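You operate a simulated robot arm through the tools that you are given. There is no shell and no other tool. Be economical: measure what you need, move in short steps, check, and stop when the job is done.

The job below is to be done with a simulated two-armed robot. You get a single attempt, and the scene is never put back.

TASK
Swap in the grey lint tray and finish brushing the pack.
Fine: full tray on the clear middle of the bench, drawer shut, cleaner off after.
Where things are to end (x, y in the base frame): black lint tray within 60 mm of [-210, 40].

It is judged by the outcome, as a careful person would: the job done as asked, and still so three seconds after it is handed in. It fails if anything else is knocked over, pushed out of place, dropped, spilled or broken.

THE ROBOT
Two 7-joint arms with two-finger grippers on one trunk, hanging from a carriage that runs on a gantry, over the field with the corners [-2638, 577], [-1, -4], [274, 1246], [-2362, 1827] (x, y) and turns from -375 to 313 degrees about z. Base frame: it is fixed where the carriage stands at the start and does not move with it; the origin is on the floor, on the carriage's upright axis, x ahead of it, y to its left, z up. Units: mm, degrees, N and s.
The left shoulder is at the start at [40, 158, 1347], the right one opposite. Places, roughly: brush knob [700, -100, 1000]; cleaner power switch [400, 0, 1000]; clear middle of the repair bench [-300, 0, 900]; inside of the lint drawer [500, -100, 900]; lint drawer [500, -100, 900]; seconds knob [600, -100, 1000]. Payload 1.96 kg a hand.
Tool frame (each hand has its own): the origin (TCP) lies between the finger pads and is the grasp point; the fingertips stand 20 mm ahead of it; z points along the fingers, y is the line along which they close. The gripper opens to 72 mm. The gripper's body begins 38 mm behind the TCP.
Orientation is told as [roll, pitch, yaw] about the base's x, y, z axes, in that order, counted from this pose: with the fingers straight down and closing along the base's y, the tool's x points along the base's -x, its y along +y and its z along -z.

THE INTERFACE
- The arms move only by the tool step_arm. It takes "left_increments", "right_increments" or both (then of equal length, played together; a hand with none holds still); each is a list of rows, each an object (a shift or turn left out is 0, a gripper value left out holds the last) with "translation": the shift along the tool's x, y, z in mm, a list of three; "delta_rot": the turn, a rotation vector about the tool's x, y, z in degrees, a list of three; "hand": the closure, from 0 (fully open) to 1 (shut). In form: [{"translation": [dx, dy, dz], "delta_rot": [rx, ry, rz], "hand": hand}, ...]. A call has 1 to 10 rows; each row shifts and turns the commanded pose from where the row before left it, along the tool's axes as they then stand. Rows are played at 5 a second. More than 50 mm and 8.6 degrees between two rows, or a gripper value outside its range, and nothing of the call is played. Where a pose cannot be reached the arm comes as near as it can. A force on the tool above 40 N (or 10 N above the force at the start of the call, whichever is more), or a blocked arm, ends the call early, and 0.2 s more pass. Each finger travels about 45 mm/s and halts on what it meets, pressing with about 36 N; the grip force reading is that of the motor and also rises with nothing between the fingers. The clock runs only during rows and for 0.2 s after the last one: add rows that do not move to give the fingers time. It gives the time, the measured TCP pose, the force on the tool (base axes), the opening and the grip force at its end, in the units of the frame above (readings bear some noise), with the torque about the TCP (base axes, N m) and any sound that the robot's microphone picked up.
- Cameras (640 x 400 px; columns grow to the right, rows downward): "scene" is now at [212.2, -17.7, 1692.4]; the picture's right is [-0.34, -0.94, 0.00], its down [-0.88, 0.31, -0.36] and it looks along [0.34, -0.12, -0.93] (base axes); focal length 214 px, centre (320, 200). "left" rides on the left gripper at [71, -19, -82] in its tool frame; the picture's right is [0.26, 0.96, 0.00], its down [-0.67, 0.18, -0.72] and it looks along [-0.69, 0.19, 0.70] (tool axes); focal length 280 px, centre (320, 200). "right" rides on the right gripper at [71, 19, -82] in its tool frame; the picture's right is [-0.26, 0.97, 0.00], its down [-0.67, -0.18, -0.72] and it looks along [-0.69, -0.19, 0.70] (tool axes); focal length 280 px, centre (320, 200).
- capture(camera): a new picture of that camera. It takes no simulated time.
- raise_lower(by): slides the trunk up (or, below 0, down) by that many mm; the arms and the scene camera ride with it, the base frame stays. It gives what a move gives, with no picture.
- steer(legs): drives the robot by 1 to 6 legs, each [ahead, left, turn to the left] in mm, mm and degrees, along the robot's own axes; the way and the turn of a leg run together, so that a leg with both is an arc; at most 1500 mm and 180 degrees a leg. The arms and the cameras ride along, it lands a little off, and it stops where it bumps. It keeps to its track: a leg is cut to what the track allows. It gives what a move gives.
- aim_head(pan, tilt): turns the head with the scene camera to pan (to the left, within 86 degrees either way) and tilt (down, from -29 to 69), counted from straight ahead of the robot. It gives what a move gives.
- probe_pixels(camera, pixels): for up to 12 pixels [column, row] of the newest picture of that camera ("zoom" is the newest enlarged one), the place [x, y, z] in the base frame of the surface seen there, good to about 2 mm. It takes no simulated time.
- enlarge(camera, box): a new picture of the part [left, top, right, bottom] of that camera's present view, enlarged. It takes no simulated time.
- sign_off(): hands the job in; it is judged then, once.

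Work in short steps. Measure before you move; look again where a grasp or a placing could have gone wrong, and mend it. You have 80 turns and 58 pictures in all, those below and enlarged ones among them. Open the grippers and draw the arms clear of the work before you hand the job in, unless the task says otherwise; then end with one line.

The tools are called as name(argument=value, ...) on one line, values as JSON. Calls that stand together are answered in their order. step_arm: Moves the arms, as the interface text tells. Its arguments: {"type":"object","properties":{"left_increments":{"type":"array","items":{"type":"object","properties":{"translation":{"type":"array","items":{"type":"number"}},"delta_rot":{"type":"array","items":{"type":"number"}},"hand":{"type":"number"}}}},"right_increments":{"type":"array","items":{"type":"object","properties":{"translation":{"type":"array","items":{"type":"number"}},"delta_rot":{"type":"array","items":{"type":"number"}},"hand":{"type":"number"}}}}},"required":[]} The other tools are called the same way: raise_lower (by) slides the trunk up or down; steer (legs) drives the base; aim_head (pan, tilt) turns the head that bears the scene camera; capture (camera) takes a picture; probe_pixels (camera, pixels) gives the place of the surface under pixels of a picture; enlarge (camera, box) takes an enlarged picture of a part of a camera's view; sign_off () hands the job in.

At the start:

```text
time: 0.0
left_tool_pos: [377.1, 233.9, 1236.3]
left_ee_rot: [0.0, 0.0, 0.0]
left_contact_force: [-0.1, 0.3, 0.8]
left_torque: [0.0, -0.02, 0.01]
left_grip_width: 71.9
left_finger_force: 0.1
right_tool_pos: [350.0, -112.1, 1244.9]
right_ee_rot: [0.1, -0.1, 0.0]
right_contact_force: [0.0, 0.1, 0.2]
right_torque: [0.01, -0.01, 0.01]
right_grip_width: 71.9
right_finger_force: 0.1
trunk travel left (down, up): [-750.0, 90.0]
robot x, y, heading: [1.0, 2.3, -0.2]
head pan, tilt: [-19.6, 68.8]
```

scene: 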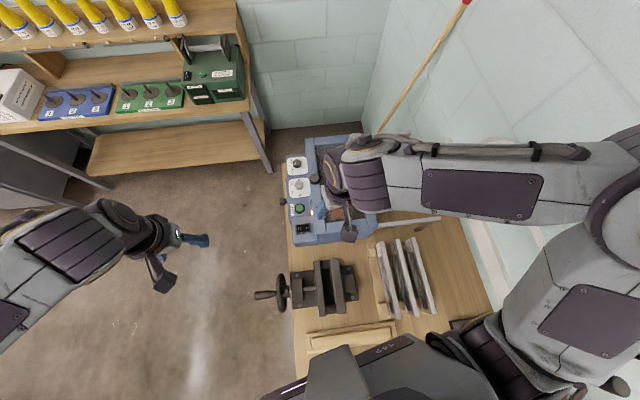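
right: 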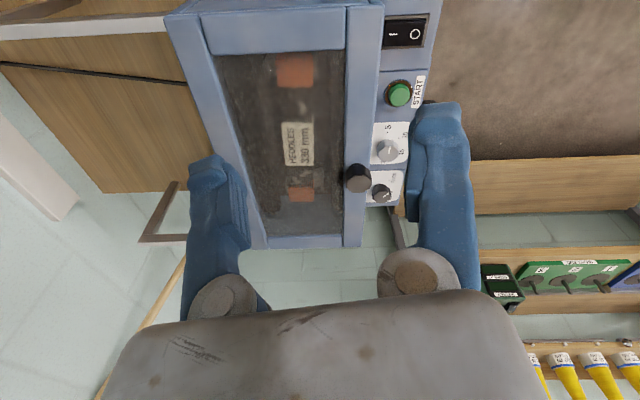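
left: 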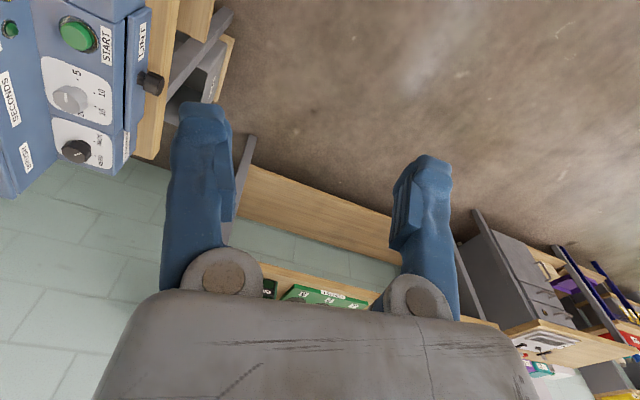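

I begin by enlarging the cleaner seen around (330,190) in the scene picture, and look around the bench.

enlarge(camera="scene", box=[270, 130, 400, 250])

enlarge(camera="left", box=[0, 0, 240, 200])

enlarge(camera="right", box=[180, 0, 450, 260])

```text
3.33 times, centred on (335, 190) of scene
```

zoom: 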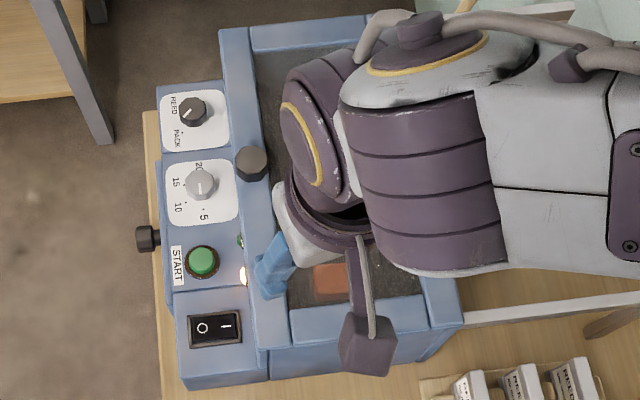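

```text
2.00 times, centred on (120, 100) of left
```

zoom: 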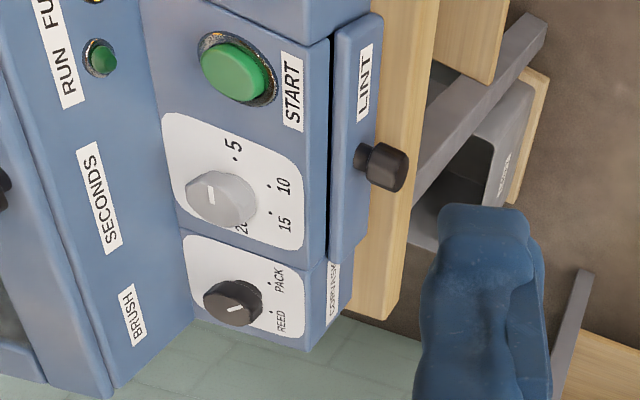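

```text
1.54 times, centred on (315, 130) of right
```

zoom: 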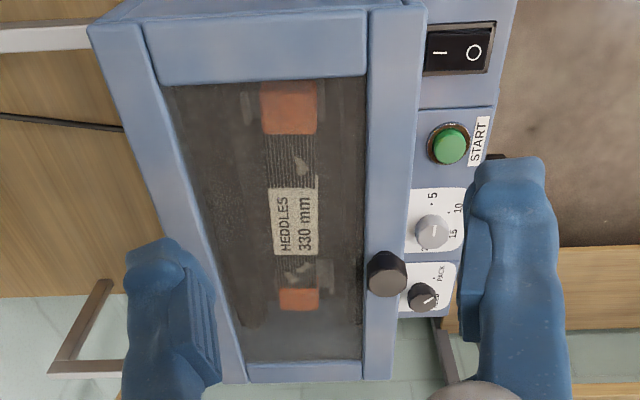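

The cleaner's panel shows brush REED/PACK, seconds and START, with a drawer knob labelled LINT on its left face. I pan the head left to look for the grey tray and any notes.

aim_head(pan=60, tilt=35)

capture(camera="scene")

aim_head(pan=0, tilt=30)

capture(camera="scene")

```text
time: 1.5
left_tool_pos: [376.3, 234.4, 1238.5]
left_ee_rot: [0.0, 0.0, 0.0]
left_contact_force: [0.3, -0.1, 0.4]
left_torque: [0.01, -0.04, 0.03]
left_grip_width: 71.9
left_finger_force: 0.0
right_tool_pos: [349.2, -112.2, 1246.7]
right_ee_rot: [0.0, 0.0, 0.0]
right_contact_force: [0.2, -0.4, 0.0]
right_torque: [-0.01, -0.01, 0.0]
right_grip_width: 71.9
right_finger_force: 0.1
trunk travel left (down, up): [-750.0, 90.0]
robot x, y, heading: [0.2, 1.6, -0.2]
head pan, tilt: [60.0, 35.0]
```

```text
51 pictures are left
```

scene: 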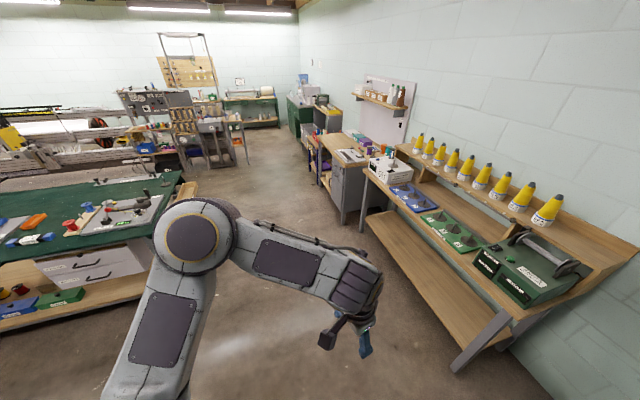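

```text
time: 2.8
left_tool_pos: [375.9, 234.6, 1237.2]
left_ee_rot: [-0.1, 0.0, 0.0]
left_contact_force: [-0.6, -0.1, 0.3]
left_torque: [0.0, 0.0, -0.03]
left_grip_width: 72.0
left_finger_force: 0.1
right_tool_pos: [350.2, -113.4, 1244.9]
right_ee_rot: [0.0, 0.0, 0.0]
right_contact_force: [0.2, -1.0, 0.3]
right_torque: [0.01, -0.01, -0.04]
right_grip_width: 71.9
right_finger_force: 0.1
trunk travel left (down, up): [-750.0, 90.0]
robot x, y, heading: [-2.8, 1.4, 0.1]
head pan, tilt: [0.0, 30.0]
```

```text
50 pictures are left
```

scene: 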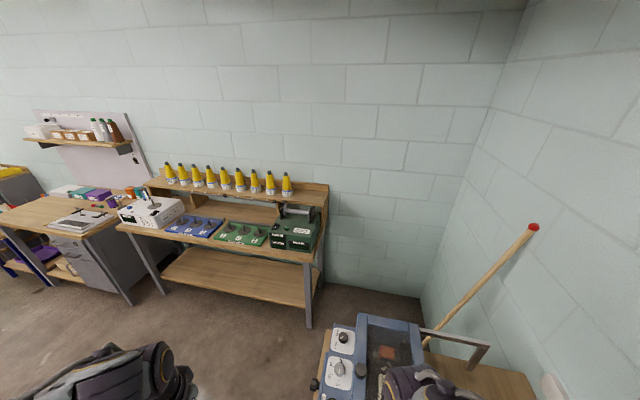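

Bench with the cleaner is to the right. I pan right to see the rest of the bench.

aim_head(pan=-86, tilt=45)

capture(camera="scene")

```text
time: 4.4
left_tool_pos: [376.1, 233.5, 1237.6]
left_ee_rot: [0.1, 0.0, 0.1]
left_contact_force: [-0.1, 0.7, 0.4]
left_torque: [0.0, 0.01, -0.04]
left_grip_width: 71.9
left_finger_force: 0.1
right_tool_pos: [349.6, -112.4, 1244.4]
right_ee_rot: [0.0, 0.0, 0.0]
right_contact_force: [0.0, 0.5, -0.4]
right_torque: [-0.01, -0.02, 0.02]
right_grip_width: 72.0
right_finger_force: 0.1
trunk travel left (down, up): [-750.0, 90.0]
robot x, y, heading: [-2.4, 2.5, 0.1]
head pan, tilt: [-85.9, 45.0]
```

```text
49 pictures are left
```

scene: 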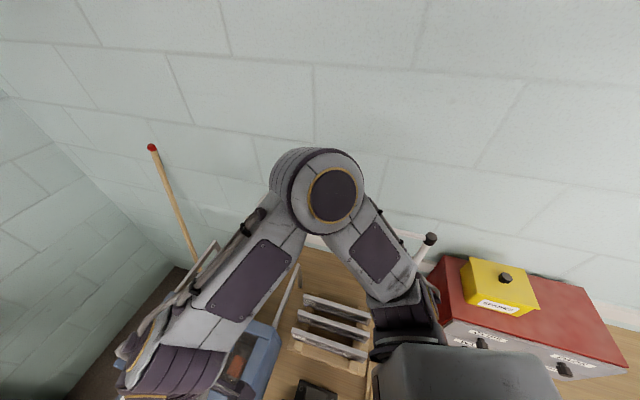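

To see the whole bench I drive 600 mm left (away from it), turn right by 60°, and look.

steer(legs=[[0, 600, 0], [0, 0, -90]])

aim_head(pan=0, tilt=40)

capture(camera="scene")

```text
time: 11.6
left_tool_pos: [231.0, 217.1, 1236.9]
left_ee_rot: [0.0, 0.0, -90.3]
left_contact_force: [-0.8, 0.4, 0.4]
left_torque: [-0.01, -0.02, 0.0]
left_grip_width: 71.8
left_finger_force: 0.0
right_tool_pos: [-115.2, 245.7, 1244.8]
right_ee_rot: [0.0, -0.1, -90.3]
right_contact_force: [0.4, 0.0, 0.1]
right_torque: [0.0, 0.04, 0.0]
right_grip_width: 71.8
right_finger_force: 0.1
trunk travel left (down, up): [-750.0, 90.0]
robot x, y, heading: [0.4, 596.6, -90.3]
head pan, tilt: [-85.9, 45.0]
```

```text
time: 13.2
left_tool_pos: [230.4, 217.3, 1236.7]
left_ee_rot: [0.0, 0.0, -90.3]
left_contact_force: [0.2, -0.3, -0.5]
left_torque: [0.0, 0.0, 0.01]
left_grip_width: 72.0
left_finger_force: 0.1
right_tool_pos: [-115.8, 245.0, 1244.7]
right_ee_rot: [0.0, -0.1, -90.3]
right_contact_force: [-0.6, -0.2, 0.5]
right_torque: [-0.02, 0.0, 0.02]
right_grip_width: 71.8
right_finger_force: 0.1
trunk travel left (down, up): [-750.0, 90.0]
robot x, y, heading: [-1.3, 595.7, -90.4]
head pan, tilt: [0.0, 40.0]
```

```text
48 pictures are left
```

scene: 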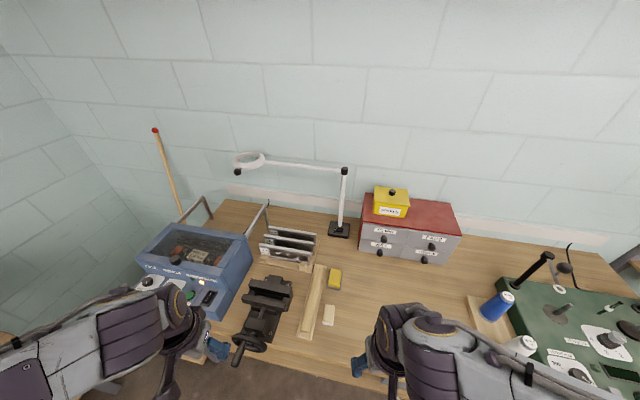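

I enlarge the bench with the drawer cabinet and the cleaner to read labels and find the grey tray.

enlarge(camera="scene", box=[120, 210, 330, 340])

enlarge(camera="scene", box=[310, 180, 500, 300])

aim_head(pan=0, tilt=69)

capture(camera="scene")

```text
3.05 times, centred on (225, 275) of scene
```

zoom: 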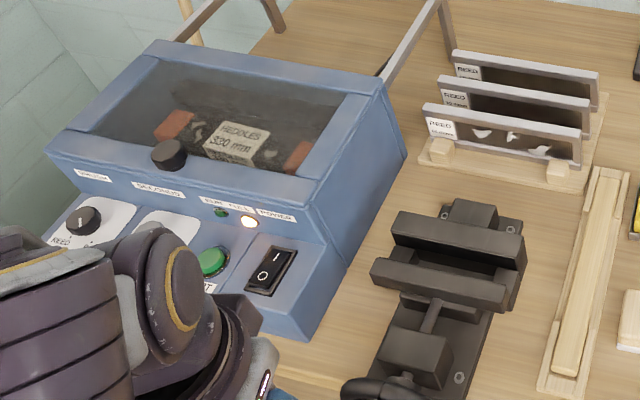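

```text
3.33 times, centred on (405, 240) of scene
```

zoom: 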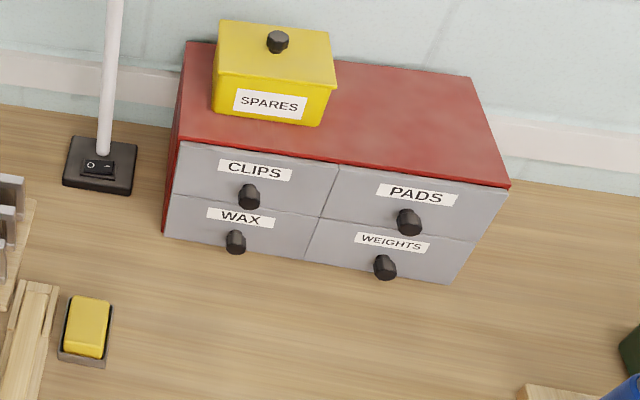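

```text
time: 14.2
left_tool_pos: [230.7, 215.7, 1236.8]
left_ee_rot: [0.0, -0.1, -90.4]
left_contact_force: [0.2, -0.1, -0.5]
left_torque: [-0.04, 0.0, -0.01]
left_grip_width: 72.3
left_finger_force: 0.0
right_tool_pos: [-115.3, 245.2, 1245.3]
right_ee_rot: [-0.1, 0.0, -90.3]
right_contact_force: [0.0, 0.6, 0.0]
right_torque: [-0.02, 0.0, 0.04]
right_grip_width: 72.2
right_finger_force: 0.0
trunk travel left (down, up): [-750.0, 90.0]
robot x, y, heading: [1.2, 597.2, -90.4]
head pan, tilt: [0.0, 68.8]
```

```text
45 pictures are left
```

scene: 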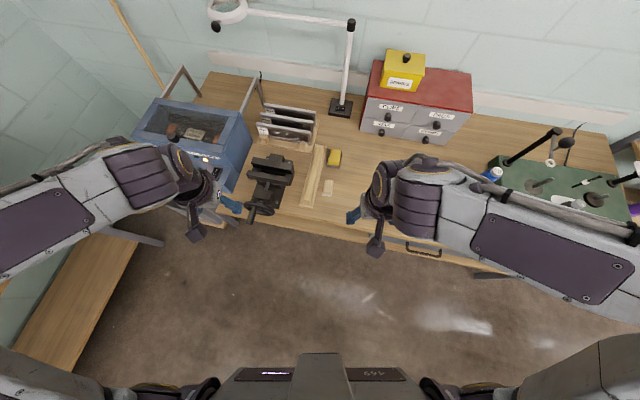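

The tray is not visible on the bench; a handle at (425,252) suggests an under-bench drawer. I probe key places on the bench.

probe_pixels(camera="scene", pixels=[[425, 252], [330, 238], [254, 217], [300, 205], [332, 185], [334, 157], [345, 200], [220, 90], [490, 272], [385, 210], [340, 110], [445, 160]])

enlarge(camera="scene", box=[180, 130, 500, 300])

```text
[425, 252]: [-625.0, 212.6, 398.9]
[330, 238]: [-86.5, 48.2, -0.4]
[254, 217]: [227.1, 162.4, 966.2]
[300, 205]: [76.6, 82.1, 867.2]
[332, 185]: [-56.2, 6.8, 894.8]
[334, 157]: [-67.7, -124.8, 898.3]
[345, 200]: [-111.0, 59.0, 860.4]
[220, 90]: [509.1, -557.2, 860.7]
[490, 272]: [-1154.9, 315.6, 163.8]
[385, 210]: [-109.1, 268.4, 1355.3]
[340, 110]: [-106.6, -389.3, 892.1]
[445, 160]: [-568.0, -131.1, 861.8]
```

```text
2.00 times, centred on (340, 215) of scene
```

zoom: 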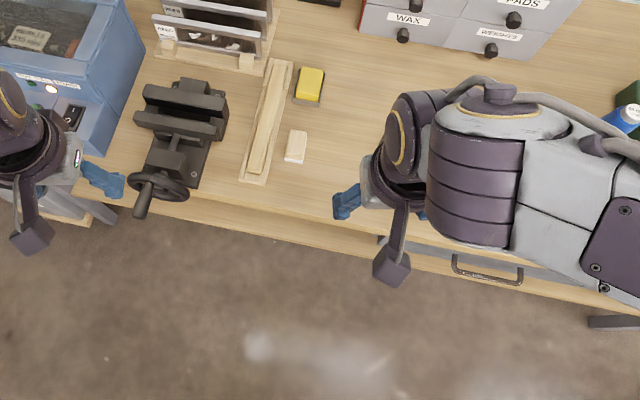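

Bench top is z≈860 and a drawer handle sits at (-625,213,399). I back off 300 mm, lower the trunk 500 mm and look under the bench.

steer(legs=[[-300, 0, 0]])

raise_lower(by=-550)

aim_head(pan=0, tilt=35)

capture(camera="scene")

```text
time: 16.2
left_tool_pos: [232.2, 518.7, 1237.2]
left_ee_rot: [0.0, 0.0, -90.4]
left_contact_force: [-1.0, 0.2, -0.6]
left_torque: [-0.01, 0.02, -0.03]
left_grip_width: 72.2
left_finger_force: 0.0
right_tool_pos: [-115.2, 549.0, 1244.7]
right_ee_rot: [0.0, 0.0, -90.5]
right_contact_force: [-0.3, -0.6, 0.0]
right_torque: [-0.05, 0.01, 0.03]
right_grip_width: 71.9
right_finger_force: 0.0
trunk travel left (down, up): [-750.0, 90.0]
robot x, y, heading: [4.8, 898.9, -90.7]
head pan, tilt: [0.0, 68.8]
```

```text
refused: -550 is not a number from -400 to 400
```

```text
time: 17.2
left_tool_pos: [231.4, 518.3, 1237.5]
left_ee_rot: [0.0, 0.0, -90.6]
left_contact_force: [0.1, 0.3, 0.4]
left_torque: [0.01, 0.02, -0.04]
left_grip_width: 72.0
left_finger_force: 0.1
right_tool_pos: [-114.5, 548.0, 1245.3]
right_ee_rot: [-0.1, 0.0, -90.5]
right_contact_force: [0.1, -0.1, -0.8]
right_torque: [0.0, -0.01, 0.01]
right_grip_width: 72.2
right_finger_force: 0.1
trunk travel left (down, up): [-750.0, 90.0]
robot x, y, heading: [4.6, 895.5, -90.3]
head pan, tilt: [0.0, 35.0]
```

```text
43 pictures are left
```

scene: 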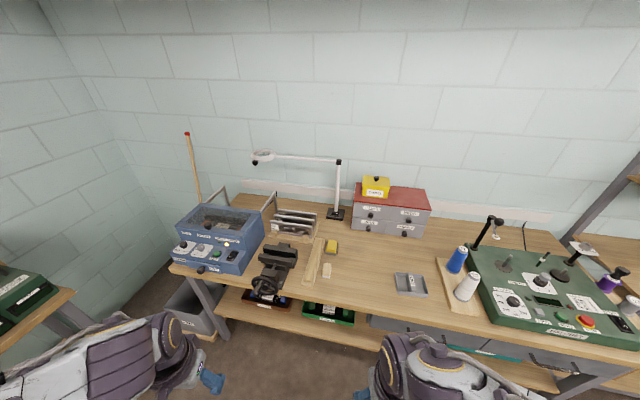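

The grey tray is visible on the bench at (411,284). I enlarge it and the cleaner, and probe both.

enlarge(camera="scene", box=[340, 240, 480, 320])

probe_pixels(camera="zoom", pixels=[[255, 150], [375, 150], [275, 258], [405, 258], [320, 165], [335, 230], [200, 200], [340, 200], [450, 200], [325, 270], [390, 200], [250, 340]])

enlarge(camera="scene", box=[160, 190, 290, 280])

probe_pixels(camera="scene", pixels=[[201, 270], [187, 242], [200, 248], [217, 252], [232, 255], [262, 285], [294, 246], [312, 280], [326, 270], [170, 262], [390, 326], [320, 296]])

```text
4.57 times, centred on (410, 280) of scene
```

zoom: 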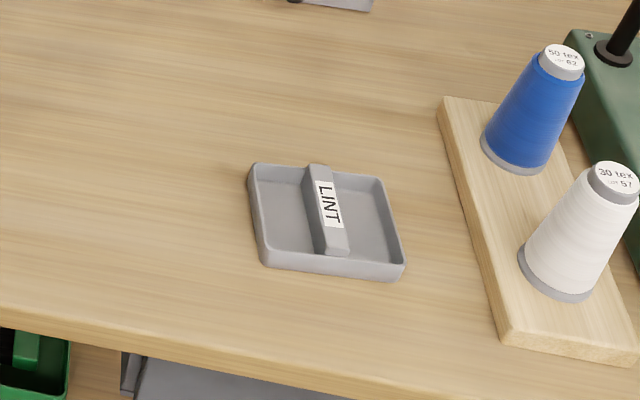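

```text
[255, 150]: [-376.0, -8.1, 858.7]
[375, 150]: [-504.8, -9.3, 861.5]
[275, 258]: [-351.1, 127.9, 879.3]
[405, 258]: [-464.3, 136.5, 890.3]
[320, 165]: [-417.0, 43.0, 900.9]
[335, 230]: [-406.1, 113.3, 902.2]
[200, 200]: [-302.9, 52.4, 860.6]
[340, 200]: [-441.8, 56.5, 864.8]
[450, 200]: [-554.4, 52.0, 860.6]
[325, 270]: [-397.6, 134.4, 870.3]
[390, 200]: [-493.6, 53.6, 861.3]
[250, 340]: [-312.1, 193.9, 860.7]
```

```text
4.44 times, centred on (225, 235) of scene
```

zoom: 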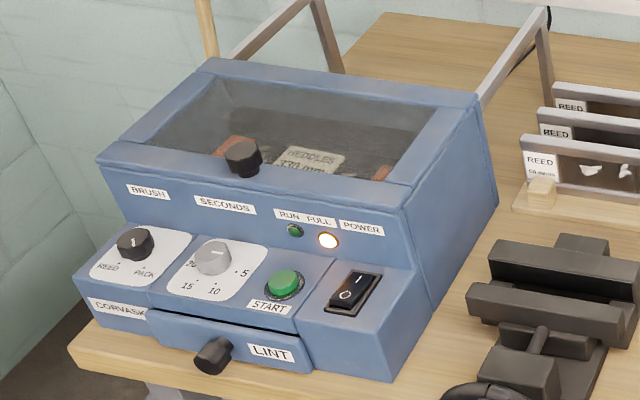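

```text
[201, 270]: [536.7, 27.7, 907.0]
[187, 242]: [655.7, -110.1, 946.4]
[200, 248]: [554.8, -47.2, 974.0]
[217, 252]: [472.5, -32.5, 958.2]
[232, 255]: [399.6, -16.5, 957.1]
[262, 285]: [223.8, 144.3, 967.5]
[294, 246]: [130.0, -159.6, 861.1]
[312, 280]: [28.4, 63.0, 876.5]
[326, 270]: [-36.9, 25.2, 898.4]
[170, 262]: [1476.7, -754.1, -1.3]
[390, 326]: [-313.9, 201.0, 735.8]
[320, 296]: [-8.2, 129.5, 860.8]
```

The grey LINT tray sits with its grip rib from about (-417,43) to (-406,113), top z≈902. The cleaner's drawer knob is at (537,28,907), and the FULL lamp is lit. The robot's field keeps it about 520 mm from the knob, so I'll need the trunk lower; first I tuck the right arm up and back here in open space.

step_arm(right_increments=[{"translation": [0, 0, -50]}, {"translation": [0, 0, -50]}, {"translation": [0, 0, -50]}, {"translation": [0, 0, -50]}, {"translation": [0, 0, -50]}, {"translation": [0, 0, -50]}, {"translation": [40, 0, 0]}, {"translation": [40, 0, 0]}, {"translation": [40, 0, 0]}, {"translation": [0, 0, 0]}])

steer(legs=[[0, 0, 78]])

```text
time: 18.5
left_tool_pos: [232.9, 518.8, 1237.3]
left_ee_rot: [0.0, 0.0, -90.4]
left_contact_force: [-0.2, -0.4, 0.5]
left_torque: [0.01, 0.0, 0.05]
left_grip_width: 71.9
left_finger_force: 0.1
right_tool_pos: [-119.2, 543.4, 1510.4]
right_ee_rot: [-1.1, -2.1, -89.9]
right_contact_force: [6.9, -34.7, -61.4]
right_torque: [-1.35, 2.46, -1.54]
right_grip_width: 72.1
right_finger_force: 0.0
trunk travel left (down, up): [-750.0, 90.0]
robot x, y, heading: [6.4, 896.6, -90.5]
head pan, tilt: [0.0, 35.0]
stopped in row 6 (right hand): the force on the tool passed its limit at 223 N (the readings are from after the stop); the commanded pose is now the measured one
```

```text
time: 19.3
left_tool_pos: [234.4, 520.3, 1236.6]
left_ee_rot: [0.0, 0.0, -90.0]
left_contact_force: [0.5, 0.3, 0.3]
left_torque: [-0.04, -0.01, 0.04]
left_grip_width: 71.8
left_finger_force: 0.1
right_tool_pos: [-115.0, 542.3, 1510.8]
right_ee_rot: [-1.4, -2.4, -89.4]
right_contact_force: [1.9, -11.1, -21.5]
right_torque: [-0.54, 0.71, -0.4]
right_grip_width: 72.0
right_finger_force: 0.0
trunk travel left (down, up): [-750.0, 90.0]
robot x, y, heading: [3.2, 900.4, -89.8]
head pan, tilt: [0.0, 35.0]
stopped in leg 1: the force on the tool passed its limit at 83 N (the readings are from after the stop); the commanded pose is now the measured one
```

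The right arm bumped something overhead (its own head mount, most likely). I lower it again and check.

step_arm(right_increments=[{"translation": [-10, 0, 30]}, {"translation": [0, 0, 40]}, {"translation": [0, 0, 40]}, {"translation": [0, 0, 20]}, {"translation": [0, 0, 0]}])

capture(camera="scene")

```text
time: 20.5
left_tool_pos: [234.3, 519.7, 1236.6]
left_ee_rot: [-0.1, -0.1, -90.0]
left_contact_force: [0.1, 0.2, -0.6]
left_torque: [-0.01, -0.02, 0.0]
left_grip_width: 72.3
left_finger_force: 0.1
right_tool_pos: [-117.9, 529.2, 1381.7]
right_ee_rot: [-1.2, -2.3, -89.3]
right_contact_force: [-0.6, -1.0, -0.3]
right_torque: [0.01, 0.0, 0.0]
right_grip_width: 71.8
right_finger_force: 0.0
trunk travel left (down, up): [-750.0, 90.0]
robot x, y, heading: [0.6, 896.7, -90.2]
head pan, tilt: [0.0, 35.0]
```

```text
40 pictures are left
```

scene: 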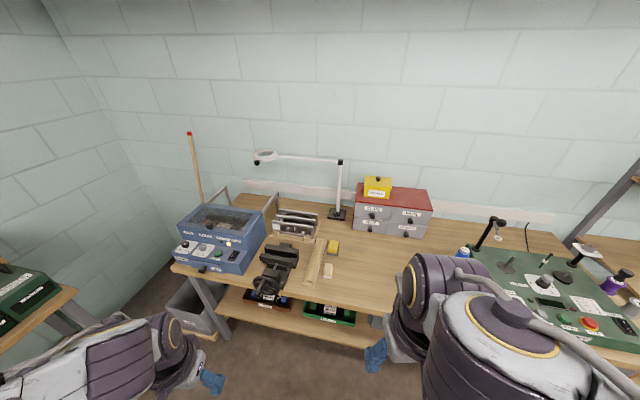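

Free again. I tuck the right hand back and to the right at this height.

step_arm(right_increments=[{"translation": [30, -40, 0]}, {"translation": [30, -40, 0]}, {"translation": [30, -40, 0]}, {"translation": [20, -30, 0]}, {"translation": [0, 0, 0]}])

steer(legs=[[0, 0, 78]])

```text
time: 21.7
left_tool_pos: [234.9, 520.9, 1237.2]
left_ee_rot: [0.0, 0.0, -90.0]
left_contact_force: [-0.2, -0.7, -0.5]
left_torque: [-0.03, 0.0, -0.02]
left_grip_width: 71.7
left_finger_force: 0.0
right_tool_pos: [-247.5, 612.5, 1352.4]
right_ee_rot: [-1.2, -2.3, -89.4]
right_contact_force: [1.0, 0.6, -0.1]
right_torque: [-0.02, 0.02, -0.01]
right_grip_width: 72.0
right_finger_force: 0.1
right hand out of reach, approached as far as the arm can: row 3, 4
trunk travel left (down, up): [-750.0, 90.0]
robot x, y, heading: [0.1, 895.8, -90.0]
head pan, tilt: [0.0, 35.0]
```

```text
time: 25.4
left_tool_pos: [420.5, 1041.1, 1236.4]
left_ee_rot: [0.0, 0.1, -13.0]
left_contact_force: [-0.9, 0.1, -0.1]
left_torque: [-0.02, 0.02, 0.03]
left_grip_width: 72.0
left_finger_force: 0.1
right_tool_pos: [223.7, 589.2, 1352.3]
right_ee_rot: [-1.2, -2.2, -12.2]
right_contact_force: [0.7, 0.1, -0.4]
right_torque: [-0.01, 0.01, -0.02]
right_grip_width: 72.0
right_finger_force: 0.0
trunk travel left (down, up): [-750.0, 90.0]
robot x, y, heading: [-0.1, 901.0, -12.9]
head pan, tilt: [0.0, 35.0]
```

Now I drive to about (25,200), beside the field edge nearest the cleaner, heading -12°, and look at it before lowering.

steer(legs=[[181, -678, 1]])

aim_head(pan=-5, tilt=62)

capture(camera="scene")

```text
time: 29.3
left_tool_pos: [447.6, 337.0, 1236.5]
left_ee_rot: [0.0, 0.0, -12.2]
left_contact_force: [0.3, 0.4, -0.1]
left_torque: [-0.01, -0.01, -0.01]
left_grip_width: 72.0
left_finger_force: 0.0
right_tool_pos: [253.9, -115.9, 1352.6]
right_ee_rot: [-1.2, -2.3, -11.8]
right_contact_force: [0.9, 0.5, 0.3]
right_torque: [0.0, -0.01, -0.02]
right_grip_width: 72.1
right_finger_force: 0.1
trunk travel left (down, up): [-750.0, 90.0]
robot x, y, heading: [30.7, 190.6, -12.4]
head pan, tilt: [0.0, 35.0]
```

```text
time: 30.2
left_tool_pos: [447.7, 337.4, 1237.8]
left_ee_rot: [0.0, 0.0, -12.3]
left_contact_force: [0.1, 0.0, -0.4]
left_torque: [0.01, 0.03, -0.01]
left_grip_width: 72.2
left_finger_force: 0.0
right_tool_pos: [254.6, -116.3, 1352.1]
right_ee_rot: [-1.1, -2.3, -11.7]
right_contact_force: [0.4, 0.2, -0.1]
right_torque: [-0.01, 0.04, 0.0]
right_grip_width: 71.9
right_finger_force: 0.1
trunk travel left (down, up): [-750.0, 90.0]
robot x, y, heading: [32.5, 190.0, -12.3]
head pan, tilt: [-5.0, 62.0]
```

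```text
39 pictures are left
```

scene: 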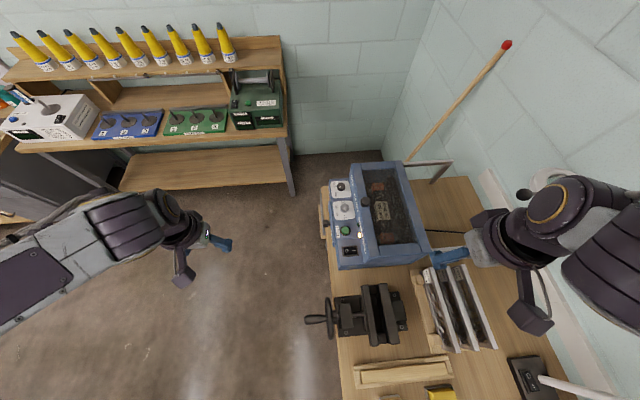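

Clear view of the cleaner at (380,215). I enlarge its panel and probe the features.

enlarge(camera="scene", box=[310, 155, 440, 280])

probe_pixels(camera="scene", pixels=[[322, 228], [342, 187], [345, 209], [345, 230], [349, 251], [367, 212], [313, 319], [380, 215], [425, 245], [433, 275], [460, 265], [445, 165]])

```text
3.20 times, centred on (375, 218) of scene
```

zoom: 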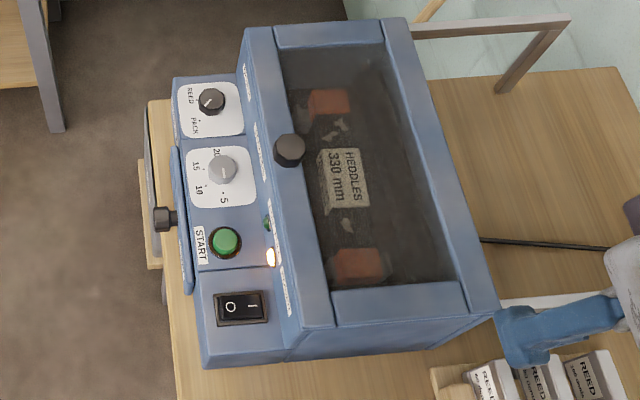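

```text
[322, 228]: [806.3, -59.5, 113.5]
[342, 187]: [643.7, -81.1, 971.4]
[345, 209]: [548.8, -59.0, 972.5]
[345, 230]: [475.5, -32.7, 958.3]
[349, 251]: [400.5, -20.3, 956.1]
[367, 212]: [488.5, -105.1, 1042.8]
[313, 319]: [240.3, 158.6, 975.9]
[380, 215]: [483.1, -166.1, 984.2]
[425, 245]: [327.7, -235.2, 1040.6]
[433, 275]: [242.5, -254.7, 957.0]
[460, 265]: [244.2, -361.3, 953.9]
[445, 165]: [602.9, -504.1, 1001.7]
```

Knob pointers are too small to read here. I lower the trunk 200 mm and bring the left hand near the panel for its camera.

raise_lower(by=-200)

step_arm(left_increments=[{"translation": [-18, -41, 0]}, {"translation": [-18, -41, 0]}, {"translation": [-18, -41, 0]}, {"translation": [-18, -41, 0]}, {"translation": [-18, -41, 0]}, {"translation": [-18, -41, 0]}, {"translation": [0, 0, 0]}])

capture(camera="left")

```text
time: 32.4
left_tool_pos: [447.6, 336.8, 1037.5]
left_ee_rot: [0.0, 0.0, -12.3]
left_contact_force: [0.2, -0.4, 0.1]
left_torque: [0.0, 0.04, 0.01]
left_grip_width: 72.2
left_finger_force: 0.2
right_tool_pos: [255.3, -116.1, 1152.3]
right_ee_rot: [-1.2, -2.2, -11.7]
right_contact_force: [0.0, 0.4, -0.4]
right_torque: [-0.02, 0.01, 0.02]
right_grip_width: 72.2
right_finger_force: 0.0
trunk travel left (down, up): [-550.0, 290.0]
robot x, y, heading: [29.5, 193.7, -12.2]
head pan, tilt: [-5.0, 62.0]
```

```text
time: 34.0
left_tool_pos: [501.4, 74.0, 1036.5]
left_ee_rot: [0.1, 0.1, -12.4]
left_contact_force: [-0.5, -0.2, -0.6]
left_torque: [0.0, 0.0, 0.01]
left_grip_width: 71.8
left_finger_force: 0.1
right_tool_pos: [254.2, -115.9, 1153.2]
right_ee_rot: [-1.2, -2.3, -11.7]
right_contact_force: [-1.2, -0.8, -0.4]
right_torque: [-0.01, -0.01, 0.01]
right_grip_width: 72.1
right_finger_force: 0.0
trunk travel left (down, up): [-550.0, 290.0]
robot x, y, heading: [31.0, 186.4, -12.6]
head pan, tilt: [-5.0, 62.0]
```

```text
37 pictures are left
```

left: 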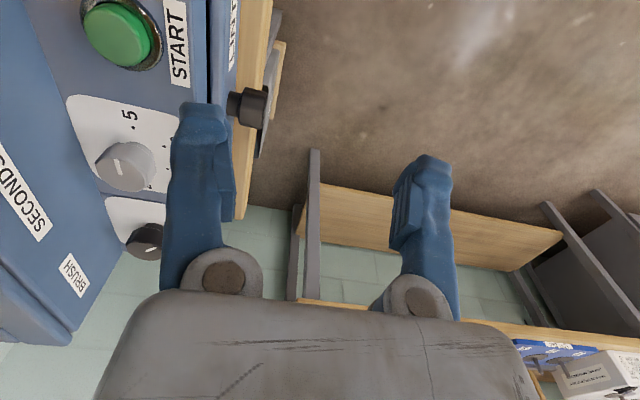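

The drawer knob is at (250,105) in this view. I probe it and the drawer face.

probe_pixels(camera="left", pixels=[[235, 105], [250, 105], [258, 92], [252, 122], [225, 60], [248, 97], [242, 117], [125, 160], [112, 150], [130, 145]])

enlarge(camera="left", box=[60, 0, 300, 270])

```text
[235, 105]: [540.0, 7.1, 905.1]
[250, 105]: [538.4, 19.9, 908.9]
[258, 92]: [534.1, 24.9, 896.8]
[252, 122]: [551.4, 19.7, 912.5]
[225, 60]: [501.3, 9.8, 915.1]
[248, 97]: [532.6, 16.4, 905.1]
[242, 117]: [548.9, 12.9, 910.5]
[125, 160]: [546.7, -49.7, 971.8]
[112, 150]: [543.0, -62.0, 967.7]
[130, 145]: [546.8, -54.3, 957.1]
```

```text
1.48 times, centred on (180, 135) of left
```

zoom: 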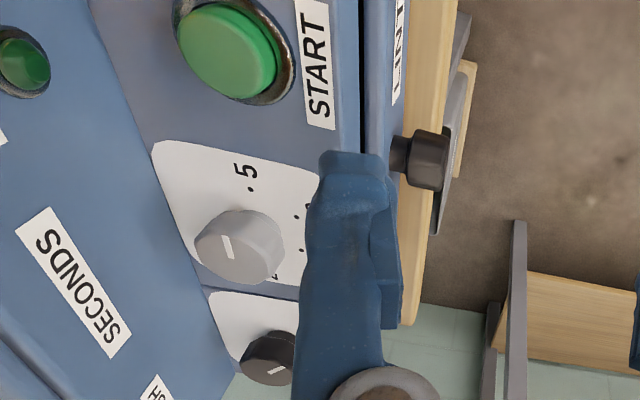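

Knob centre is about (541,20,902), its head protruding to y≈30. I turn the left hand so its fingers close along the cleaner's length with the camera on the front side, then tilt the fingers a bit toward the cleaner.

step_arm(left_increments=[{"delta_rot": [0, 0, 8.5], "translation": [0, 3, 0]}, {"delta_rot": [0, 0, 8.5], "translation": [0, 3, 0]}, {"delta_rot": [0, 0, 8.5], "translation": [0, 3, 0]}, {"delta_rot": [0, 0, 8.5]}, {"delta_rot": [0, 0, 8.5]}, {"delta_rot": [0, 0, 8.5]}, {"delta_rot": [0, 0, 8.5]}, {"delta_rot": [0, 0, 8.5]}, {"delta_rot": [0, 0, 8.5]}, {"delta_rot": [0, 0, 8.5]}])

step_arm(left_increments=[{"delta_rot": [0, 0, 5]}, {"delta_rot": [0, -8.3, 0]}, {"delta_rot": [0, -8.3, 0]}, {"delta_rot": [0, -8.3, 0]}, {"translation": [0, 0, 0]}])

capture(camera="left")

```text
time: 36.2
left_tool_pos: [504.2, 80.8, 1038.6]
left_ee_rot: [0.0, 0.0, -97.6]
left_contact_force: [0.1, -0.6, -0.8]
left_torque: [0.01, 0.0, 0.0]
left_grip_width: 72.0
left_finger_force: 0.0
right_tool_pos: [255.0, -115.3, 1152.0]
right_ee_rot: [-1.1, -2.2, -11.8]
right_contact_force: [-0.2, 0.4, -1.1]
right_torque: [0.02, 0.0, 0.01]
right_grip_width: 71.9
right_finger_force: 0.0
trunk travel left (down, up): [-550.0, 290.0]
robot x, y, heading: [28.5, 188.3, -12.4]
head pan, tilt: [-5.0, 62.0]
```

```text
time: 37.4
left_tool_pos: [504.5, 81.7, 1036.7]
left_ee_rot: [0.0, -25.0, -102.5]
left_contact_force: [1.0, -0.2, -0.1]
left_torque: [0.02, 0.0, -0.02]
left_grip_width: 72.0
left_finger_force: 0.1
right_tool_pos: [254.4, -114.4, 1151.0]
right_ee_rot: [-1.1, -2.2, -11.6]
right_contact_force: [0.4, -0.8, -0.6]
right_torque: [-0.01, -0.03, -0.02]
right_grip_width: 71.9
right_finger_force: 0.0
trunk travel left (down, up): [-550.0, 290.0]
robot x, y, heading: [28.4, 185.4, -12.4]
head pan, tilt: [-5.0, 62.0]
```

```text
35 pictures are left
```

left: 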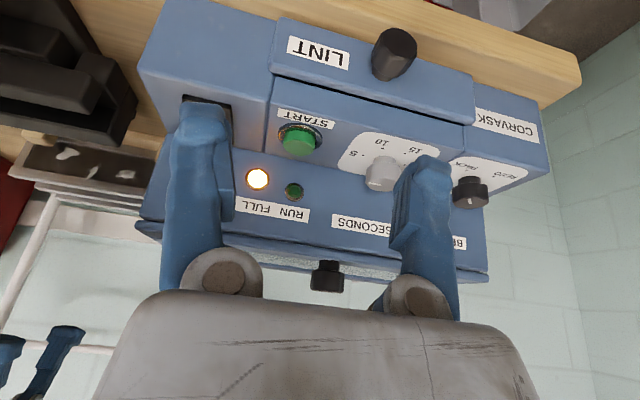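

Good view of the panel. I enlarge the two knobs and probe the drawer knob at (394,53).

enlarge(camera="left", box=[330, 100, 550, 240])

probe_pixels(camera="left", pixels=[[394, 42], [408, 45], [385, 65], [400, 75], [380, 50], [416, 50], [330, 78], [398, 30]])

```text
2.86 times, centred on (440, 170) of left
```

zoom: 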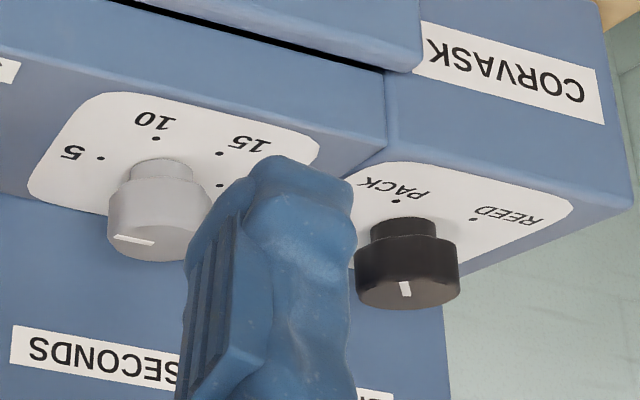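

```text
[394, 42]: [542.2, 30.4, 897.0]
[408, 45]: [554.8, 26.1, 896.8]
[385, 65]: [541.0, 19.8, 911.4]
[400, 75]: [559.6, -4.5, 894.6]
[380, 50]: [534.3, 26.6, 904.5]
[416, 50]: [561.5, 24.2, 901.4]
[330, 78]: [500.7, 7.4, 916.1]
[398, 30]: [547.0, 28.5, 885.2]
```

Knob centre works out at ≈(547,23,900), about 27 mm across. I move sideways, then descend along the tool axis onto it with the gripper open.

step_arm(left_increments=[{"translation": [8, 27, 0]}, {"translation": [7, 27, 0]}, {"translation": [0, 0, 36]}, {"translation": [0, 0, 36]}, {"translation": [0, 0, 36]}, {"translation": [0, 0, 36]}, {"translation": [0, 0, 0]}])

capture(camera="left")

```text
time: 39.0
left_tool_pos: [529.7, 20.7, 904.8]
left_ee_rot: [0.0, -24.9, -102.3]
left_contact_force: [-0.6, 0.3, -0.1]
left_torque: [-0.02, -0.01, 0.02]
left_grip_width: 72.1
left_finger_force: 0.0
left hand out of reach, approached as far as the arm can: row 6
right_tool_pos: [254.6, -114.6, 1152.2]
right_ee_rot: [-1.2, -2.2, -11.7]
right_contact_force: [-0.2, 1.0, 0.6]
right_torque: [-0.02, 0.0, 0.01]
right_grip_width: 72.4
right_finger_force: 0.0
trunk travel left (down, up): [-550.0, 290.0]
robot x, y, heading: [29.5, 192.1, -12.4]
head pan, tilt: [-5.0, 62.0]
```

```text
33 pictures are left
```

left: 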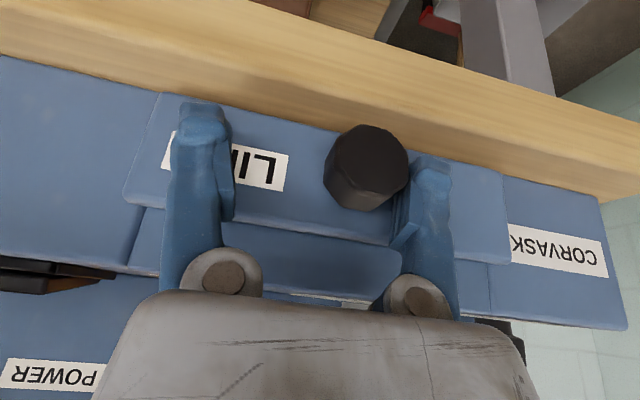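

The arm ran out of reach ~17 mm short. I raise the hand 110 mm, lower the trunk 110 mm for more reach, then shift on.

step_arm(left_increments=[{"translation": [-15.5, 0, -33.3]}, {"translation": [-15.5, 0, -33.3]}, {"translation": [-15.5, 0, -33.3]}, {"translation": [0, 0, 0]}])

raise_lower(by=-110)

step_arm(left_increments=[{"translation": [0, 9, 0]}, {"translation": [0, 8, 0]}, {"translation": [0, 0, 0]}])

```text
time: 40.0
left_tool_pos: [529.7, 23.0, 1015.8]
left_ee_rot: [0.0, -24.9, -102.3]
left_contact_force: [-0.4, -0.1, -0.3]
left_torque: [-0.02, -0.01, 0.0]
left_grip_width: 72.2
left_finger_force: 0.0
right_tool_pos: [254.4, -114.5, 1152.4]
right_ee_rot: [-1.2, -2.2, -11.8]
right_contact_force: [-0.2, -0.3, -0.4]
right_torque: [0.0, -0.01, 0.01]
right_grip_width: 71.8
right_finger_force: 0.0
trunk travel left (down, up): [-550.0, 290.0]
robot x, y, heading: [29.3, 190.2, -12.5]
head pan, tilt: [-5.0, 62.0]
```

```text
time: 41.4
left_tool_pos: [529.8, 22.0, 905.5]
left_ee_rot: [-0.1, -24.9, -102.2]
left_contact_force: [0.4, -0.3, 0.1]
left_torque: [-0.01, 0.04, 0.0]
left_grip_width: 72.0
left_finger_force: 0.2
right_tool_pos: [254.0, -115.9, 1042.6]
right_ee_rot: [-1.1, -2.3, -11.6]
right_contact_force: [-1.1, 0.3, -0.6]
right_torque: [-0.01, 0.03, -0.02]
right_grip_width: 72.4
right_finger_force: 0.1
trunk travel left (down, up): [-440.0, 400.0]
robot x, y, heading: [28.5, 190.4, -12.4]
head pan, tilt: [-5.0, 62.0]
```

```text
time: 42.2
left_tool_pos: [538.9, 21.2, 905.8]
left_ee_rot: [0.0, -24.9, -102.2]
left_contact_force: [-0.2, 0.0, 0.8]
left_torque: [0.02, -0.02, -0.03]
left_grip_width: 72.2
left_finger_force: 0.0
left hand out of reach, approached as far as the arm can: row 2
right_tool_pos: [255.0, -116.4, 1042.9]
right_ee_rot: [-1.3, -2.3, -11.7]
right_contact_force: [-0.3, 0.0, -0.4]
right_torque: [0.02, 0.02, 0.01]
right_grip_width: 71.9
right_finger_force: 0.0
trunk travel left (down, up): [-440.0, 400.0]
robot x, y, heading: [31.9, 190.2, -12.3]
head pan, tilt: [-5.0, 62.0]
```

Still 10 mm short in reach. Turning the robot to the right brings the left shoulder forward, so I lift the hand, swing it out in front of the bench, and then turn the robot.

step_arm(left_increments=[{"translation": [-15.5, 0, -33.3]}, {"translation": [-15.5, 0, -33.3]}, {"translation": [-15.5, 0, -33.3]}, {"translation": [39, -14, 18.5]}, {"translation": [39, -14, 18.5]}, {"translation": [39, -14, 18.5]}, {"translation": [39, -14, 18.5]}, {"translation": [39, -14, 18.5]}, {"translation": [39, -14, 18.5]}, {"translation": [39, -14, 18.5]}])

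steer(legs=[[0, 0, -37]])

step_arm(left_increments=[{"delta_rot": [-3.2, 0, -6.9]}, {"delta_rot": [-3.2, 0, -6.9]}, {"delta_rot": [-3.2, 0, -6.9]}, {"delta_rot": [-3.2, 0, -6.9]}, {"delta_rot": [-2.7, 0, -5.7]}, {"translation": [0, 0, 0]}])

capture(camera="scene")

```text
time: 44.4
left_tool_pos: [549.9, 199.0, 784.5]
left_ee_rot: [-0.2, -24.8, -102.2]
left_contact_force: [0.7, 0.4, -0.1]
left_torque: [0.01, 0.02, -0.03]
left_grip_width: 72.0
left_finger_force: 0.0
left hand out of reach, approached as far as the arm can: row 2, 3, 4, 6, 7, 8, 9, 10
right_tool_pos: [252.5, -114.4, 1041.8]
right_ee_rot: [-1.2, -2.2, -11.8]
right_contact_force: [0.3, 0.5, -0.3]
right_torque: [0.04, -0.01, 0.0]
right_grip_width: 72.2
right_finger_force: 0.0
trunk travel left (down, up): [-440.0, 400.0]
robot x, y, heading: [27.3, 189.3, -12.4]
head pan, tilt: [-5.0, 62.0]
```

```text
time: 45.9
left_tool_pos: [529.7, 44.6, 786.0]
left_ee_rot: [-0.9, -23.9, -119.3]
left_contact_force: [-2.5, 7.3, -1.6]
left_torque: [-0.47, -0.15, 0.01]
left_grip_width: 71.9
left_finger_force: 0.1
right_tool_pos: [148.1, -168.8, 1041.3]
right_ee_rot: [-1.0, -2.2, -29.9]
right_contact_force: [-0.8, -0.1, 0.1]
right_torque: [0.01, -0.01, 0.02]
right_grip_width: 72.1
right_finger_force: 0.1
trunk travel left (down, up): [-440.0, 400.0]
robot x, y, heading: [27.2, 187.6, -30.7]
head pan, tilt: [-5.0, 62.0]
stopped in leg 1: the force on the tool passed its limit at 121 N (the readings are from after the stop); the commanded pose is now the measured one
```

```text
time: 46.9
left_tool_pos: [561.7, 36.0, 778.6]
left_ee_rot: [-1.4, -23.1, -95.6]
left_contact_force: [1.5, 17.5, -2.0]
left_torque: [-1.11, 0.08, -0.24]
left_grip_width: 72.1
left_finger_force: 0.1
left hand out of reach, approached as far as the arm can: row 1, 2, 3, 4
right_tool_pos: [148.4, -167.0, 1041.0]
right_ee_rot: [-1.0, -2.3, -29.9]
right_contact_force: [0.2, -0.3, 0.6]
right_torque: [-0.04, -0.02, 0.02]
right_grip_width: 72.0
right_finger_force: 0.0
trunk travel left (down, up): [-440.0, 400.0]
robot x, y, heading: [28.0, 187.7, -30.3]
head pan, tilt: [-5.0, 62.0]
stopped in row 5 (left hand): the force on the tool passed its limit at 48 N (the readings are from after the stop); the commanded pose is now the measured one
```

```text
32 pictures are left
```

scene: 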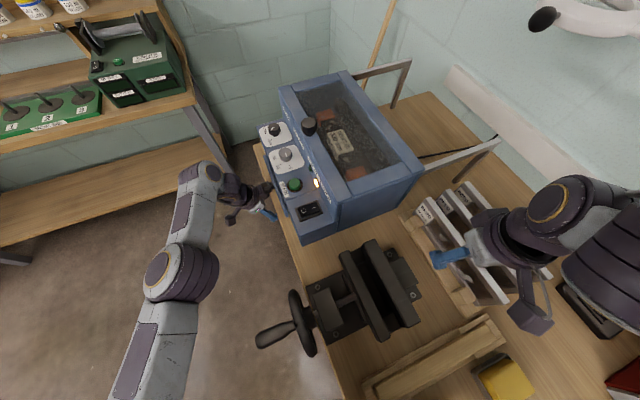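

My sign for the outward shift was wrong: the hand sank and touched the bench's front edge (562,36,779). Nothing has moved on the bench. I pull it straight outward 80 mm first.

step_arm(left_increments=[{"translation": [36, 0, -17]}, {"translation": [36, 0, -17]}, {"translation": [20, 0, -9]}, {"translation": [0, 0, 0]}])

```text
time: 47.9
left_tool_pos: [585.0, 75.0, 793.3]
left_ee_rot: [-1.3, -23.5, -96.0]
left_contact_force: [0.2, -0.4, 0.7]
left_torque: [0.03, 0.0, -0.01]
left_grip_width: 72.2
left_finger_force: 0.0
left hand out of reach, approached as far as the arm can: row 1, 2, 3
right_tool_pos: [148.1, -170.5, 1042.9]
right_ee_rot: [-1.2, -2.3, -29.8]
right_contact_force: [0.4, 0.0, 0.0]
right_torque: [0.04, -0.03, -0.01]
right_grip_width: 72.3
right_finger_force: 0.0
trunk travel left (down, up): [-440.0, 400.0]
robot x, y, heading: [29.0, 189.1, -30.5]
head pan, tilt: [-5.0, 62.0]
```

Free. Now I raise the hand and bring it 60 mm back toward the robot.

step_arm(left_increments=[{"translation": [10, -35, -5]}, {"translation": [10, -35, -5]}, {"translation": [-16, 0, -37]}, {"translation": [-16, 0, -37]}, {"translation": [-16, 0, -37]}, {"translation": [-16, 0, -37]}, {"translation": [-16, 0, -37]}, {"translation": [0, 0, 0]}])

```text
time: 49.7
left_tool_pos: [588.5, 75.6, 990.3]
left_ee_rot: [-1.2, -23.5, -95.9]
left_contact_force: [-0.4, 0.1, 0.3]
left_torque: [0.01, 0.02, -0.01]
left_grip_width: 72.3
left_finger_force: 0.1
left hand out of reach, approached as far as the arm can: row 1, 2
right_tool_pos: [149.0, -170.0, 1043.1]
right_ee_rot: [-1.1, -2.4, -29.9]
right_contact_force: [0.5, -0.8, -1.2]
right_torque: [-0.02, 0.03, -0.01]
right_grip_width: 71.9
right_finger_force: 0.0
trunk travel left (down, up): [-440.0, 400.0]
robot x, y, heading: [32.5, 189.6, -30.4]
head pan, tilt: [-5.0, 62.0]
```

Now align yaw to the cleaner and shift over the knob, staying at this height.

step_arm(left_increments=[{"delta_rot": [2.5, 0, 6]}, {"translation": [-27, -15, 12]}, {"translation": [-27, -15, 12]}, {"translation": [0, 0, 0]}])

capture(camera="left")

```text
time: 50.7
left_tool_pos: [544.7, 25.5, 990.3]
left_ee_rot: [-1.1, -23.6, -102.4]
left_contact_force: [0.0, -0.1, -0.2]
left_torque: [-0.03, -0.01, 0.01]
left_grip_width: 72.1
left_finger_force: 0.1
right_tool_pos: [147.7, -170.0, 1042.4]
right_ee_rot: [-1.0, -2.3, -29.9]
right_contact_force: [0.5, -0.7, 0.2]
right_torque: [0.03, 0.01, 0.06]
right_grip_width: 72.0
right_finger_force: 0.0
trunk travel left (down, up): [-440.0, 400.0]
robot x, y, heading: [29.2, 188.8, -30.2]
head pan, tilt: [-5.0, 62.0]
```

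```text
31 pictures are left
```

left: 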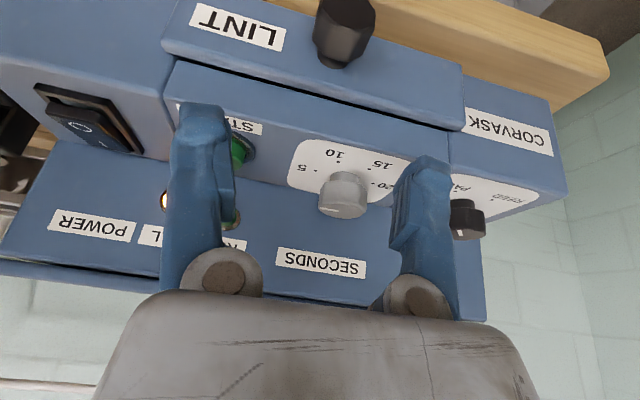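

Knob lies centred below the fingers. I descend 87 mm and close.

step_arm(left_increments=[{"translation": [11.7, 1, 26.6]}, {"translation": [11.7, 1, 26.6]}, {"translation": [11.7, 0, 26.6]}, {"translation": [0, 0, 0]}])

step_arm(left_increments=[{"hand": 1}, {"hand": 1}, {"hand": 1}, {"hand": 1}])

capture(camera="left")

```text
time: 51.7
left_tool_pos: [547.1, 25.3, 903.6]
left_ee_rot: [-1.0, -23.6, -102.4]
left_contact_force: [-0.1, 0.4, -0.2]
left_torque: [-0.01, 0.02, -0.02]
left_grip_width: 71.8
left_finger_force: 0.1
right_tool_pos: [148.0, -171.0, 1042.3]
right_ee_rot: [-1.2, -2.3, -29.9]
right_contact_force: [0.8, -0.2, 0.2]
right_torque: [0.02, 0.02, 0.0]
right_grip_width: 72.0
right_finger_force: 0.1
trunk travel left (down, up): [-440.0, 400.0]
robot x, y, heading: [29.3, 188.5, -30.6]
head pan, tilt: [-5.0, 62.0]
```

```text
time: 52.7
left_tool_pos: [546.6, 25.1, 903.8]
left_ee_rot: [-0.9, -23.6, -102.4]
left_contact_force: [12.0, -3.5, -12.1]
left_torque: [-0.14, -0.02, 0.14]
left_grip_width: 29.3
left_finger_force: 35.5
right_tool_pos: [150.6, -171.7, 1041.6]
right_ee_rot: [-1.0, -2.3, -29.9]
right_contact_force: [-0.1, -0.8, -0.5]
right_torque: [-0.05, 0.03, 0.0]
right_grip_width: 72.1
right_finger_force: 0.1
trunk travel left (down, up): [-440.0, 400.0]
robot x, y, heading: [29.9, 187.6, -30.0]
head pan, tilt: [-5.0, 62.0]
```

```text
30 pictures are left
```

left: 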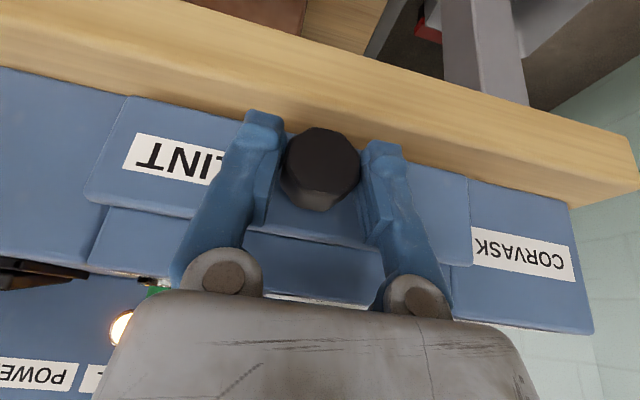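

Gripped at 29 mm. I pull the drawer outward in 22 mm rows.

step_arm(left_increments=[{"translation": [20, 0, -8.8]}, {"translation": [20, 0, -8.8]}, {"translation": [20, 0, -8.8]}, {"translation": [20, 0, -8.8]}, {"translation": [0, 0, 0]}])

capture(camera="scene")

```text
time: 53.9
left_tool_pos: [566.9, 110.8, 904.2]
left_ee_rot: [-1.3, -23.5, -102.3]
left_contact_force: [7.8, -1.5, -32.6]
left_torque: [0.58, -0.1, 0.1]
left_grip_width: 29.6
left_finger_force: 40.1
right_tool_pos: [147.3, -170.9, 1042.0]
right_ee_rot: [-1.1, -2.2, -29.8]
right_contact_force: [-0.2, 0.6, -0.4]
right_torque: [-0.01, -0.01, -0.02]
right_grip_width: 71.8
right_finger_force: 0.0
trunk travel left (down, up): [-440.0, 400.0]
robot x, y, heading: [29.1, 188.7, -30.4]
head pan, tilt: [-5.0, 62.0]
```

```text
29 pictures are left
```

scene: 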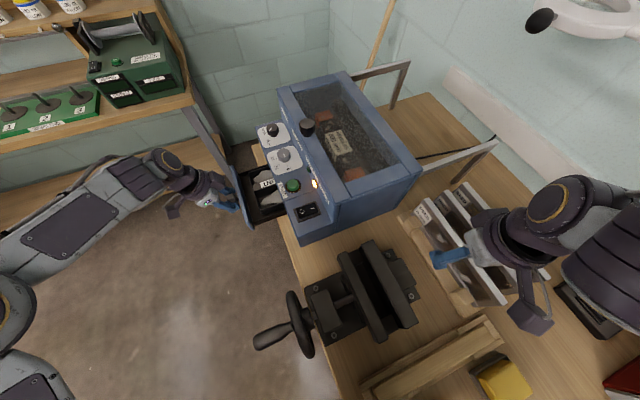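

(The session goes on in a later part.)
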